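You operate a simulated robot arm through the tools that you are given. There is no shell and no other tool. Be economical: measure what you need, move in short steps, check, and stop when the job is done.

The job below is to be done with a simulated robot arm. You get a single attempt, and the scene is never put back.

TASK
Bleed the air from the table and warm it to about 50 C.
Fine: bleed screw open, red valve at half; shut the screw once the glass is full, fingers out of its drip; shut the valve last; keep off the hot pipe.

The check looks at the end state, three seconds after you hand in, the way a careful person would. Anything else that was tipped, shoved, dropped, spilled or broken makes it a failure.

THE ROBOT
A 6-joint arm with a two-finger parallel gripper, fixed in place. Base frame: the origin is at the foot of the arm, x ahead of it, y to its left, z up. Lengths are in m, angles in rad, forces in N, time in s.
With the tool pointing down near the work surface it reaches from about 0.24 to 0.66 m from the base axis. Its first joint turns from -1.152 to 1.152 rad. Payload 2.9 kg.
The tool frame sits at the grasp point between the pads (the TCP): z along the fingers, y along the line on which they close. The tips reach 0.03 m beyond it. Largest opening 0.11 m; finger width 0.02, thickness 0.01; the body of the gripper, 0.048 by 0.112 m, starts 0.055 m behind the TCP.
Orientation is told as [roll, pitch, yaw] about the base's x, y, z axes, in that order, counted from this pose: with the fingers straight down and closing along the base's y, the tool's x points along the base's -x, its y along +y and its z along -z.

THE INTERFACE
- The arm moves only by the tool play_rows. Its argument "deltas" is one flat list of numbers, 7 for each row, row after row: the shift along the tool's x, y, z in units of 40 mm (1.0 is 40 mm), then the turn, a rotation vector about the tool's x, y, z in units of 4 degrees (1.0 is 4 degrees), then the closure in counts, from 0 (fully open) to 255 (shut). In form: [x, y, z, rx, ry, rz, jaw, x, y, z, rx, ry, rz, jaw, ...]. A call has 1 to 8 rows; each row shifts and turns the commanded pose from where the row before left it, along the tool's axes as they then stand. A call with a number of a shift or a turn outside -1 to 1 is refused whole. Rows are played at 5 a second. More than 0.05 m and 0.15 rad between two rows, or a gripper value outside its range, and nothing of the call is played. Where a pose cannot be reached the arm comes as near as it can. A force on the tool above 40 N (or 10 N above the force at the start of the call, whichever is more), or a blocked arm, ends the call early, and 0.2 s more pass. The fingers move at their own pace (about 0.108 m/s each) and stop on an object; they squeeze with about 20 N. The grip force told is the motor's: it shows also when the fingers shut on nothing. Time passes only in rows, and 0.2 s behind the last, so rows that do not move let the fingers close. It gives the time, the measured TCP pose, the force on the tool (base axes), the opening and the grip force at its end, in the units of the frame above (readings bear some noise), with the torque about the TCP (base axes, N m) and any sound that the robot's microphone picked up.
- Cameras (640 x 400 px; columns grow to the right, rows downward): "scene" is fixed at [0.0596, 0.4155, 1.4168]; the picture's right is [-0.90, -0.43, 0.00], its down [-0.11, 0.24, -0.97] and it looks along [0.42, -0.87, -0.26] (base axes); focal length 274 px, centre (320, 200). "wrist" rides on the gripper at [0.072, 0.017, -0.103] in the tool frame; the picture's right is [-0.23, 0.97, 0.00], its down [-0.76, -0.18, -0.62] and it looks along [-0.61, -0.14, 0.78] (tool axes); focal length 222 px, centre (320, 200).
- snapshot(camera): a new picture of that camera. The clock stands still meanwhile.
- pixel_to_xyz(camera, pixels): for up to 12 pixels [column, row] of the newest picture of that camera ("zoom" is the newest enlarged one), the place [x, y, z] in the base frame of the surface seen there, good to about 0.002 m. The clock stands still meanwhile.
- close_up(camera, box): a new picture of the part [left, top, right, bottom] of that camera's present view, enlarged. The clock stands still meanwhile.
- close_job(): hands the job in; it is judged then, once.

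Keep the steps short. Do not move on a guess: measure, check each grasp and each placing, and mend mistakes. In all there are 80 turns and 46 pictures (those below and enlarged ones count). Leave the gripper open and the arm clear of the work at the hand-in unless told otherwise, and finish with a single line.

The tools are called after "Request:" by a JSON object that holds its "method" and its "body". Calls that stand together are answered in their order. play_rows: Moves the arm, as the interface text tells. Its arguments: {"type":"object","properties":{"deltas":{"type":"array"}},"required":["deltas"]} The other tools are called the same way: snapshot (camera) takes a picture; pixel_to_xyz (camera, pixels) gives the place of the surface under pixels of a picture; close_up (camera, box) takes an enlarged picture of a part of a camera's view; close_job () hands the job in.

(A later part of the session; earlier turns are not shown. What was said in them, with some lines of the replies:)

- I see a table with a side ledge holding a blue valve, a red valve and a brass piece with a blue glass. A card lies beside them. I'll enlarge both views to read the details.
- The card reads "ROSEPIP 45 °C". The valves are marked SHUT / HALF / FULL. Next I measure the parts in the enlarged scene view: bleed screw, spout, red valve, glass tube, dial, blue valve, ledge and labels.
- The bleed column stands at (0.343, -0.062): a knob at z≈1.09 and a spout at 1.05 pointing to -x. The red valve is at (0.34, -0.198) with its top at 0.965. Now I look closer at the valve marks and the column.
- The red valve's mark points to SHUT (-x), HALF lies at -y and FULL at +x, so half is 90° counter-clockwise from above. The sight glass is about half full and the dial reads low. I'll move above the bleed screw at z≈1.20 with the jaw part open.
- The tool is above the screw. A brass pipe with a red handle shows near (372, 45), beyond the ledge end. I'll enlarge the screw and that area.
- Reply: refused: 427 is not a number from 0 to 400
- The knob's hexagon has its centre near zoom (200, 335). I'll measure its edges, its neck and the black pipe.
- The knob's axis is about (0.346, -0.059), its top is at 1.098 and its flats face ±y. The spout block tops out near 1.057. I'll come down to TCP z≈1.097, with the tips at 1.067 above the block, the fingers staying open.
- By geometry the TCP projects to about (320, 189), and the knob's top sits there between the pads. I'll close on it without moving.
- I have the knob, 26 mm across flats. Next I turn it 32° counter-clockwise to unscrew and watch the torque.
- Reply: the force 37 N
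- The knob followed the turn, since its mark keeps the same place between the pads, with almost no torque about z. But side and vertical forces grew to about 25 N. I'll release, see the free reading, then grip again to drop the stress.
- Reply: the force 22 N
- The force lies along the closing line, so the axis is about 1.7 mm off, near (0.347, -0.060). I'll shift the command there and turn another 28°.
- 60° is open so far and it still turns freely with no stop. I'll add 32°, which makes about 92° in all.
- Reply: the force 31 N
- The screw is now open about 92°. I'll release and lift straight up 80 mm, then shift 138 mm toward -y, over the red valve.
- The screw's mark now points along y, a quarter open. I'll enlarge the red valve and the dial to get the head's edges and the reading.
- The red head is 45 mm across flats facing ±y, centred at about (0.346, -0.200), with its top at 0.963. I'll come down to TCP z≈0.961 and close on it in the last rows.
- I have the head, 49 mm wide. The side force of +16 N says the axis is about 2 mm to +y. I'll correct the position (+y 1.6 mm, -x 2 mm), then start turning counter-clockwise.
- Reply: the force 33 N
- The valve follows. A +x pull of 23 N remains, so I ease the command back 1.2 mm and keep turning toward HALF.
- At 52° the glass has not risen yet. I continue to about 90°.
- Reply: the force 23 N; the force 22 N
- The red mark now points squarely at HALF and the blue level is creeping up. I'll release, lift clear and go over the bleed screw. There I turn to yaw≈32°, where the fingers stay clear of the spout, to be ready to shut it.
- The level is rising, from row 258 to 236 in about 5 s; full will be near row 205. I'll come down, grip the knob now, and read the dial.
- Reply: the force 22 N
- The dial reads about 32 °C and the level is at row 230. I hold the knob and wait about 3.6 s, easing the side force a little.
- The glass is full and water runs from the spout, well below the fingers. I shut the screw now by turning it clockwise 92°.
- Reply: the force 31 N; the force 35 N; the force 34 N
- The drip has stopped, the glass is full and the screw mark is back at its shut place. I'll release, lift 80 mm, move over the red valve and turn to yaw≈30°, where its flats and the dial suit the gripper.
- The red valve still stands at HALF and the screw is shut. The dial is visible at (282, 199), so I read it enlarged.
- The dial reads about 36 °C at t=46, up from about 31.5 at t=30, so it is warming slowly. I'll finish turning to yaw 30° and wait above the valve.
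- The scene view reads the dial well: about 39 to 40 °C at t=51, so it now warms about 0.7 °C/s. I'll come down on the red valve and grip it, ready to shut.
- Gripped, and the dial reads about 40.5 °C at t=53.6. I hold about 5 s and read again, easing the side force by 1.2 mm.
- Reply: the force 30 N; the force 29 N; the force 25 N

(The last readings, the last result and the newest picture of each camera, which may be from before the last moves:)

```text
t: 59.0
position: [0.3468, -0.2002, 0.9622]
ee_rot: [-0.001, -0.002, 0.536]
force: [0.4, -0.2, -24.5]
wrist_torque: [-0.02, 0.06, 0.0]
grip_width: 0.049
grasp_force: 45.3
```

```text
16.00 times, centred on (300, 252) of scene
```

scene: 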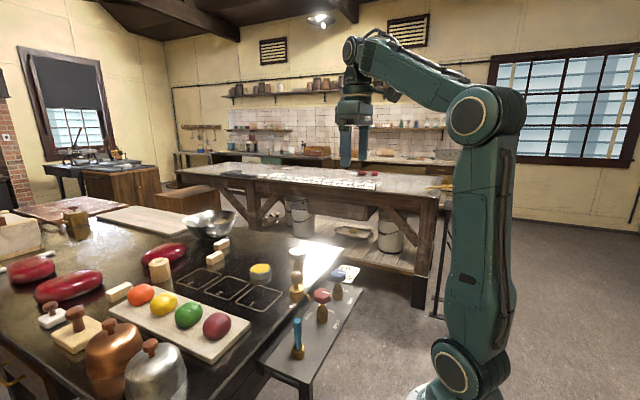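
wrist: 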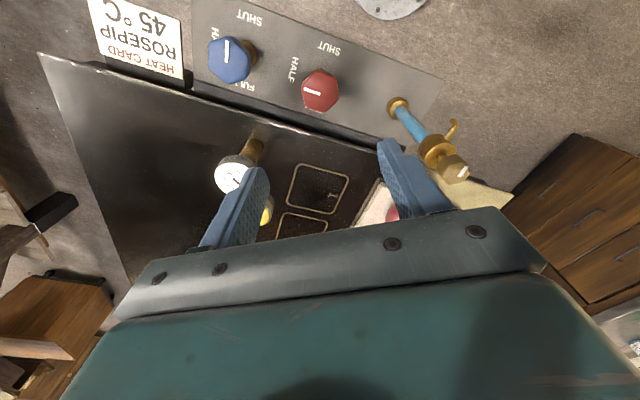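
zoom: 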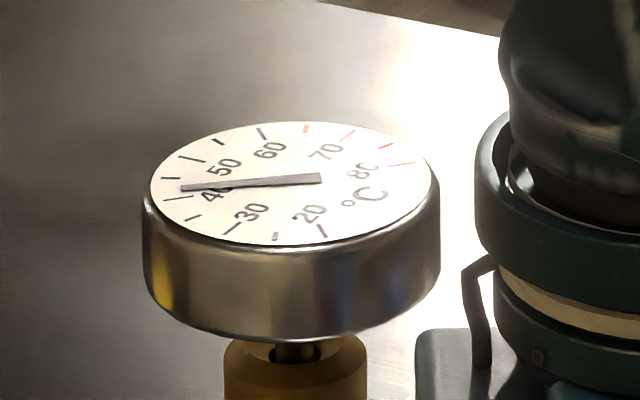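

The needle sits midway between 40 and 45, about 42.4 °C at t=59, so about 0.37 °C/s. I hold about 11 s more and read again.

Request:
{"method": "play_rows", "body": {"deltas": [0, 0, 0, 0, 0, 0, 255, 0, 0, 0, 0, 0, 0, 255, 0, 0, 0, 0, 0, 0, 255, 0, 0, 0, 0, 0, 0, 255, 0, 0, 0, 0, 0, 0, 255, 0, 0, 0, 0, 0, 0, 255, 0, 0, 0, 0, 0, 0, 255, 0, 0, 0, 0, 0, 0, 255]}}

Request:
{"method": "play_rows", "body": {"deltas": [0, 0, 0, 0, 0, 0, 255, 0, 0, 0, 0, 0, 0, 255, 0, 0, 0, 0, 0, 0, 255, 0, 0, 0, 0, 0, 0, 255, 0, 0, 0, 0, 0, 0, 255, 0, 0, 0, 0, 0, 0, 255, 0, 0, 0, 0, 0, 0, 255, 0, 0, 0, 0, 0, 0, 255]}}

Request:
{"method": "play_rows", "body": {"deltas": [0, 0, 0, 0, 0, 0, 255, 0, 0, 0, 0, 0, 0, 255, 0, 0, 0, 0, 0, 0, 255, 0, 0, 0, 0, 0, 0, 255, 0, 0, 0, 0, 0, 0, 255, 0, 0, 0, 0, 0, 0, 255, 0, 0, 0, 0, 0, 0, 255, 0, 0, 0, 0, 0, 0, 255]}}

Request:
{"method": "play_rows", "body": {"deltas": [0, 0, 0, 0, 0, 0, 255, 0, 0, 0, 0, 0, 0, 255, 0, 0, 0, 0, 0, 0, 255, 0, 0, 0, 0, 0, 0, 255, 0, 0, 0, 0, 0, 0, 255, 0, 0, 0, 0, 0, 0, 255, 0, 0, 0, 0, 0, 0, 255, 0, 0, 0, 0, 0, 0, 255]}}

Request:
{"method": "play_rows", "body": {"deltas": [0, 0, 0, 0, 0, 0, 255, 0, 0, 0, 0, 0, 0, 255, 0, 0, 0, 0, 0, 0, 255, 0, 0, 0, 0, 0, 0, 255, 0, 0, 0, 0, 0, 0, 255, 0, 0, 0, 0, 0, 0, 255, 0, 0, 0, 0, 0, 0, 255, 0, 0, 0, 0, 0, 0, 255]}}

Request:
{"method": "play_rows", "body": {"deltas": [0, 0, 0, 0, 0, 0, 255, 0, 0, 0, 0, 0, 0, 255, 0, 0, 0, 0, 0, 0, 255, 0, 0, 0, 0, 0, 0, 255, 0, 0, 0, 0, 0, 0, 255, 0, 0, 0, 0, 0, 0, 255, 0, 0, 0, 0, 0, 0, 255, 0, 0, 0, 0, 0, 0, 255]}}

Request:
{"method": "close_up", "body": {"camera": "scene", "box": [285, 242, 315, 262]}}

```text
t: 60.8
position: [0.3474, -0.1992, 0.962]
ee_rot: [0.001, -0.002, 0.534]
force: [-0.9, -0.6, -18.3]
wrist_torque: [0.0, 0.07, -0.01]
grip_width: 0.0492
grasp_force: 45.0
```

```text
t: 62.6
position: [0.346, -0.2002, 0.9616]
ee_rot: [0.001, -0.002, 0.535]
force: [-0.7, -0.4, -13.1]
wrist_torque: [-0.02, 0.06, 0.04]
grip_width: 0.0492
grasp_force: 45.4
```

```text
t: 64.4
position: [0.3466, -0.1999, 0.9613]
ee_rot: [-0.001, -0.001, 0.534]
force: [-1.4, 0.2, -10.0]
wrist_torque: [-0.03, 0.04, 0.02]
grip_width: 0.049
grasp_force: 45.0
```

```text
t: 66.2
position: [0.3475, -0.2011, 0.962]
ee_rot: [-0.001, -0.002, 0.534]
force: [-0.2, -1.1, -5.0]
wrist_torque: [0.0, 0.04, -0.01]
grip_width: 0.0489
grasp_force: 44.9
```

```text
t: 68.0
position: [0.3467, -0.2001, 0.96]
ee_rot: [0.001, -0.002, 0.534]
force: [0.1, -0.3, -3.5]
wrist_torque: [-0.04, 0.05, -0.01]
grip_width: 0.049
grasp_force: 44.6
```

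```text
t: 69.8
position: [0.3466, -0.2002, 0.9611]
ee_rot: [0.002, -0.001, 0.534]
force: [0.1, -0.8, -0.7]
wrist_torque: [-0.01, -0.05, -0.03]
grip_width: 0.0487
grasp_force: 44.8
```

```text
16.00 times, centred on (300, 252) of scene
```

zoom: 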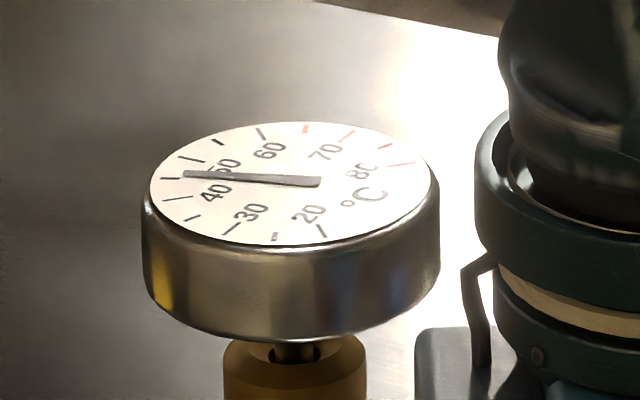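

The dial reads about 46.4 °C at t=69.8, still 0.37 °C/s. Turning the valve shut takes about 5 s and adds about 1 °C, so I wait 5.4 s more and then shut it clockwise.

Request:
{"method": "play_rows", "body": {"deltas": [0, 0, 0, 0, 0, 0, 255, 0, 0, 0, 0, 0, 0, 255, 0, 0, 0, 0, 0, 0, 255, 0, 0, 0, 0, 0, 0, 255, 0, 0, 0, 0, 0, 0, 255, 0, 0, 0, 0, 0, 0, 255, 0, 0, 0, 0, 0, 0, 255, 0, 0, 0, 0, 0, 0, 255]}}

Request:
{"method": "play_rows", "body": {"deltas": [0, 0, 0, 0, 0, 0, 255, 0, 0, 0, 0, 0, 0, 255, 0, 0, 0, 0, 0, 0, 255, 0, 0, 0, 0, 0, 0, 255, 0, 0, 0, 0, 0, 0, 255, 0, 0, 0, 0, 0, 0, 255, 0, 0, 0, 0, 0, 0, 255, 0, 0, 0, 0, 0, 0, 255]}}

Request:
{"method": "play_rows", "body": {"deltas": [0, 0, 0, 0, 0, 0, 255, 0, 0, 0, 0, 0, 0, 255, 0, 0, 0, 0, 0, 0, 255, 0, 0, 0, 0, 0, 0, 255, 0, 0, 0, 0, 0, 0, 255, 0, 0, 0, 0, 0, 0, 255, 0, 0, 0, 0, 0, 0, 255, 0, 0, 0, 0, 0, 0, 255]}}

Request:
{"method": "play_rows", "body": {"deltas": [0, 0, 0, 0, 0, 1, 255, 0, 0, 0, 0, 0, 1, 255, 0, 0, 0, 0, 0, 1, 255, 0, 0, 0, 0, 0, 1, 255, 0, 0, 0, 0, 0, 1, 255, 0, 0, 0, 0, 0, 1, 255, 0, 0, 0, 0, 0, 1, 255, 0, 0, 0, 0, 0, 1, 255]}}

Request:
{"method": "play_rows", "body": {"deltas": [0, 0, 0, 0, 0, 1, 255, 0, 0, 0, 0, 0, 1, 255, 0, 0, 0, 0, 0, 1, 255, 0, 0, 0, 0, 0, 1, 255, 0, 0, 0, 0, 0, 1, 255, 0, 0, 0, 0, 0, 1, 255, 0, 0, 0, 0, 0, 1, 255, 0, 0, 0, 0, 0, 1, 255]}}

Request:
{"method": "play_rows", "body": {"deltas": [0, 0, 0, 0, 0, 1, 255, 0, 0, 0, 0, 0, 1, 255, 0, 0, 0, 0, 0, 1, 255, 0, 0, 0, 0, 0, 1, 255, 0, 0, 0, 0, 0, 1, 255, 0, 0, 0, 0, 0, 1, 255, 0, 0, 0, 0, 0, 0.6, 255]}}

Request:
{"method": "close_up", "body": {"camera": "scene", "box": [275, 235, 365, 325]}}

```text
t: 71.6
position: [0.3466, -0.199, 0.9615]
ee_rot: [0.0, -0.001, 0.534]
force: [0.9, -0.5, 1.8]
wrist_torque: [0.01, 0.0, -0.03]
grip_width: 0.0491
grasp_force: 44.7
```

```text
t: 73.4
position: [0.3472, -0.1999, 0.9614]
ee_rot: [-0.003, -0.002, 0.535]
force: [1.3, -1.4, 1.5]
wrist_torque: [-0.01, -0.04, -0.04]
grip_width: 0.0491
grasp_force: 44.5
```

```text
t: 75.2
position: [0.3474, -0.2, 0.9609]
ee_rot: [0.0, -0.002, 0.533]
force: [2.0, -1.2, 1.3]
wrist_torque: [-0.02, -0.01, -0.03]
grip_width: 0.049
grasp_force: 44.9
```

```text
t: 77.0
position: [0.3458, -0.1993, 0.962]
ee_rot: [0.001, 0.0, -0.029]
force: [-11.1, -6.3, 6.5]
wrist_torque: [-0.11, -0.19, 0.0]
grip_width: 0.0491
grasp_force: 45.1
```

```text
t: 78.8
position: [0.3468, -0.2001, 0.9618]
ee_rot: [0.001, 0.001, -0.587]
force: [-14.1, -11.2, -2.1]
wrist_torque: [-0.14, 0.12, 0.0]
grip_width: 0.0489
grasp_force: 44.9
```

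```text
t: 80.4
position: [0.3484, -0.2008, 0.9616]
ee_rot: [0.001, -0.002, -1.046]
force: [-12.3, -8.3, -1.2]
wrist_torque: [-0.3, 0.51, -0.01]
grip_width: 0.049
grasp_force: 44.9
```

```text
4.44 times, centred on (320, 280) of scene
```

zoom: 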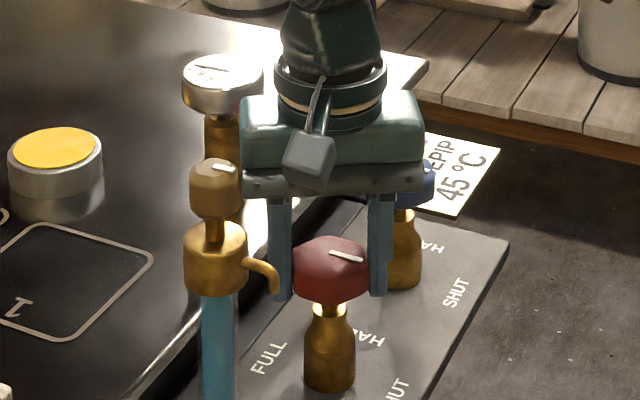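

The valve's mark is back at the SHUT side. I'll read the dial, then release and lift to check the mark against SHUT from above.

Request:
{"method": "close_up", "body": {"camera": "scene", "box": [285, 242, 315, 262]}}

Request:
{"method": "play_rows", "body": {"deltas": [0, 0, 0, 0, 0, 0, 80, 0, 0, 0, 0, 0, 0, 80, 0, 0, -0.9, 0, 0, 0, 80, 0, 0, -0.9, 0, 0, 0, 80, 0, 0, -0.95, 0, 0, 0, 80, 0, 0, -0.95, 0, 0, 0, 80, 0, 0, -0.95, 0, 0, 0, 80, 0, 0, -0.95, 0, 0, 0, 80]}}

Request:
{"method": "snapshot", "body": {"camera": "wrist"}}

Request:
{"method": "close_up", "body": {"camera": "scene", "box": [285, 242, 315, 262]}}

```text
16.00 times, centred on (300, 252) of scene
```

zoom: 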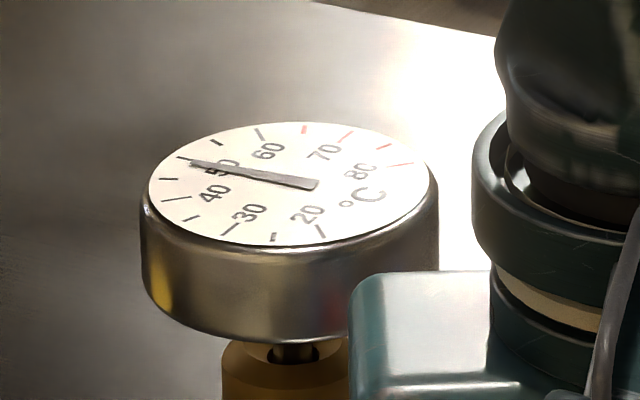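

```text
t: 82.2
position: [0.3488, -0.2001, 1.1858]
ee_rot: [0.003, 0.0, -1.043]
force: [0.3, 0.3, 0.0]
wrist_torque: [-0.01, 0.0, 0.0]
grip_width: 0.0757
grasp_force: 0.1
```

```text
9 pictures are left
```

wrist: 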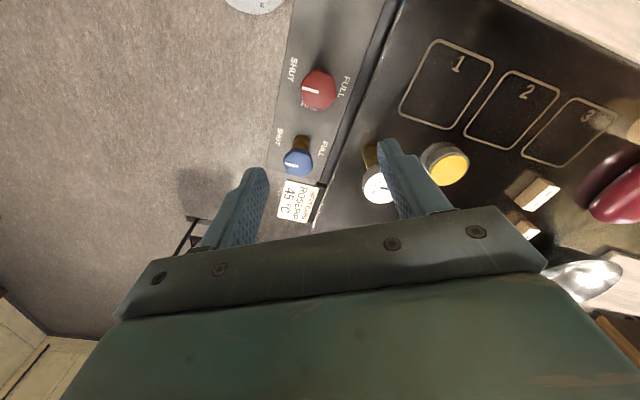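

```text
16.00 times, centred on (300, 252) of scene
```

zoom: 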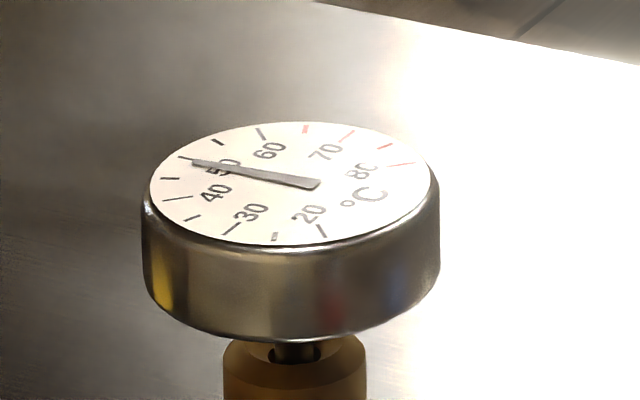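

The dial reads about 49.5 °C at both readings. I'll lift clear and open the gripper, then check that the marks are right and the needle stays put.

Request:
{"method": "play_rows", "body": {"deltas": [0, 0, -1, 0, 0, 0, 0, 0, 0, -1, 0, 0, 0, 0, 0, 0, -1, 0, 0, 0, 0, 0, 0, -1, 0, 0, 0, 0, 0, 0, 0, 0, 0, 0, 0, 0, 0, 0, 0, 0, 0, 0, 0, 0, 0, 0, 0, 0, 0, 0, 0, 0, 0, 0, 0, 0]}}

Request:
{"method": "play_rows", "body": {"deltas": [0, 0, 0, 0, 0, 0, 0, 0, 0, 0, 0, 0, 0, 0, 0, 0, 0, 0, 0, 0, 0, 0, 0, 0, 0, 0, 0, 0, 0, 0, 0, 0, 0, 0, 0, 0, 0, 0, 0, 0, 0, 0, 0, 0, 0, 0, 0, 0, 0, 0, 0, 0, 0, 0, 0, 0]}}

Request:
{"method": "close_up", "body": {"camera": "scene", "box": [285, 242, 315, 262]}}

Request:
{"method": "close_up", "body": {"camera": "scene", "box": [275, 235, 365, 365]}}

Request:
{"method": "snapshot", "body": {"camera": "wrist"}}

```text
t: 84.0
position: [0.3468, -0.1987, 1.3468]
ee_rot: [0.002, 0.0, -1.044]
force: [-0.8, 0.3, 1.1]
wrist_torque: [-0.02, 0.0, -0.03]
grip_width: 0.1098
grasp_force: 0.1
```

```text
t: 85.8
position: [0.3476, -0.2005, 1.3456]
ee_rot: [0.003, 0.001, -1.042]
force: [0.1, -0.4, 0.6]
wrist_torque: [0.02, -0.01, 0.02]
grip_width: 0.1099
grasp_force: 0.2
```

```text
16.00 times, centred on (300, 252) of scene
```

zoom: 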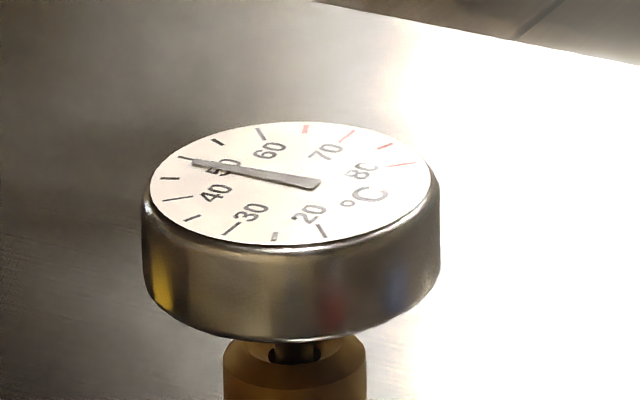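

```text
3.08 times, centred on (320, 300) of scene
```

zoom: 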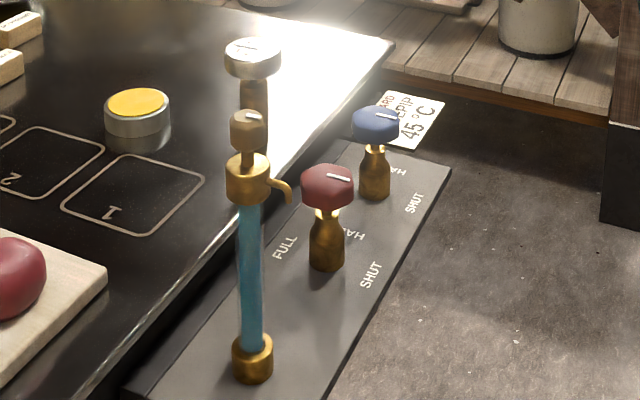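

```text
5 pictures are left
```

wrist: 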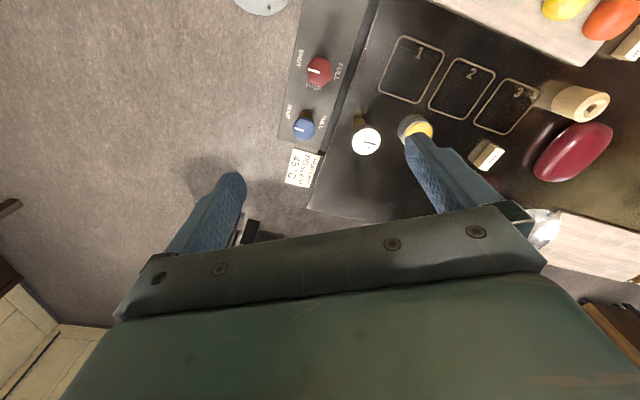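

The needle holds steady just under 50 °C. The glass is full with no drip, the screw and red valve are both at their shut marks, and the blue valve is untouched. The gripper is open and well clear, so I hand in.

Request:
{"method": "close_job", "body": {}}

```text
The job is handed in.
```

The table is bled and warmed: the dial holds just under 50 °C, the glass is full with no drip, the bleed screw was shut first and the red valve last, and the arm is clear with the gripper open.
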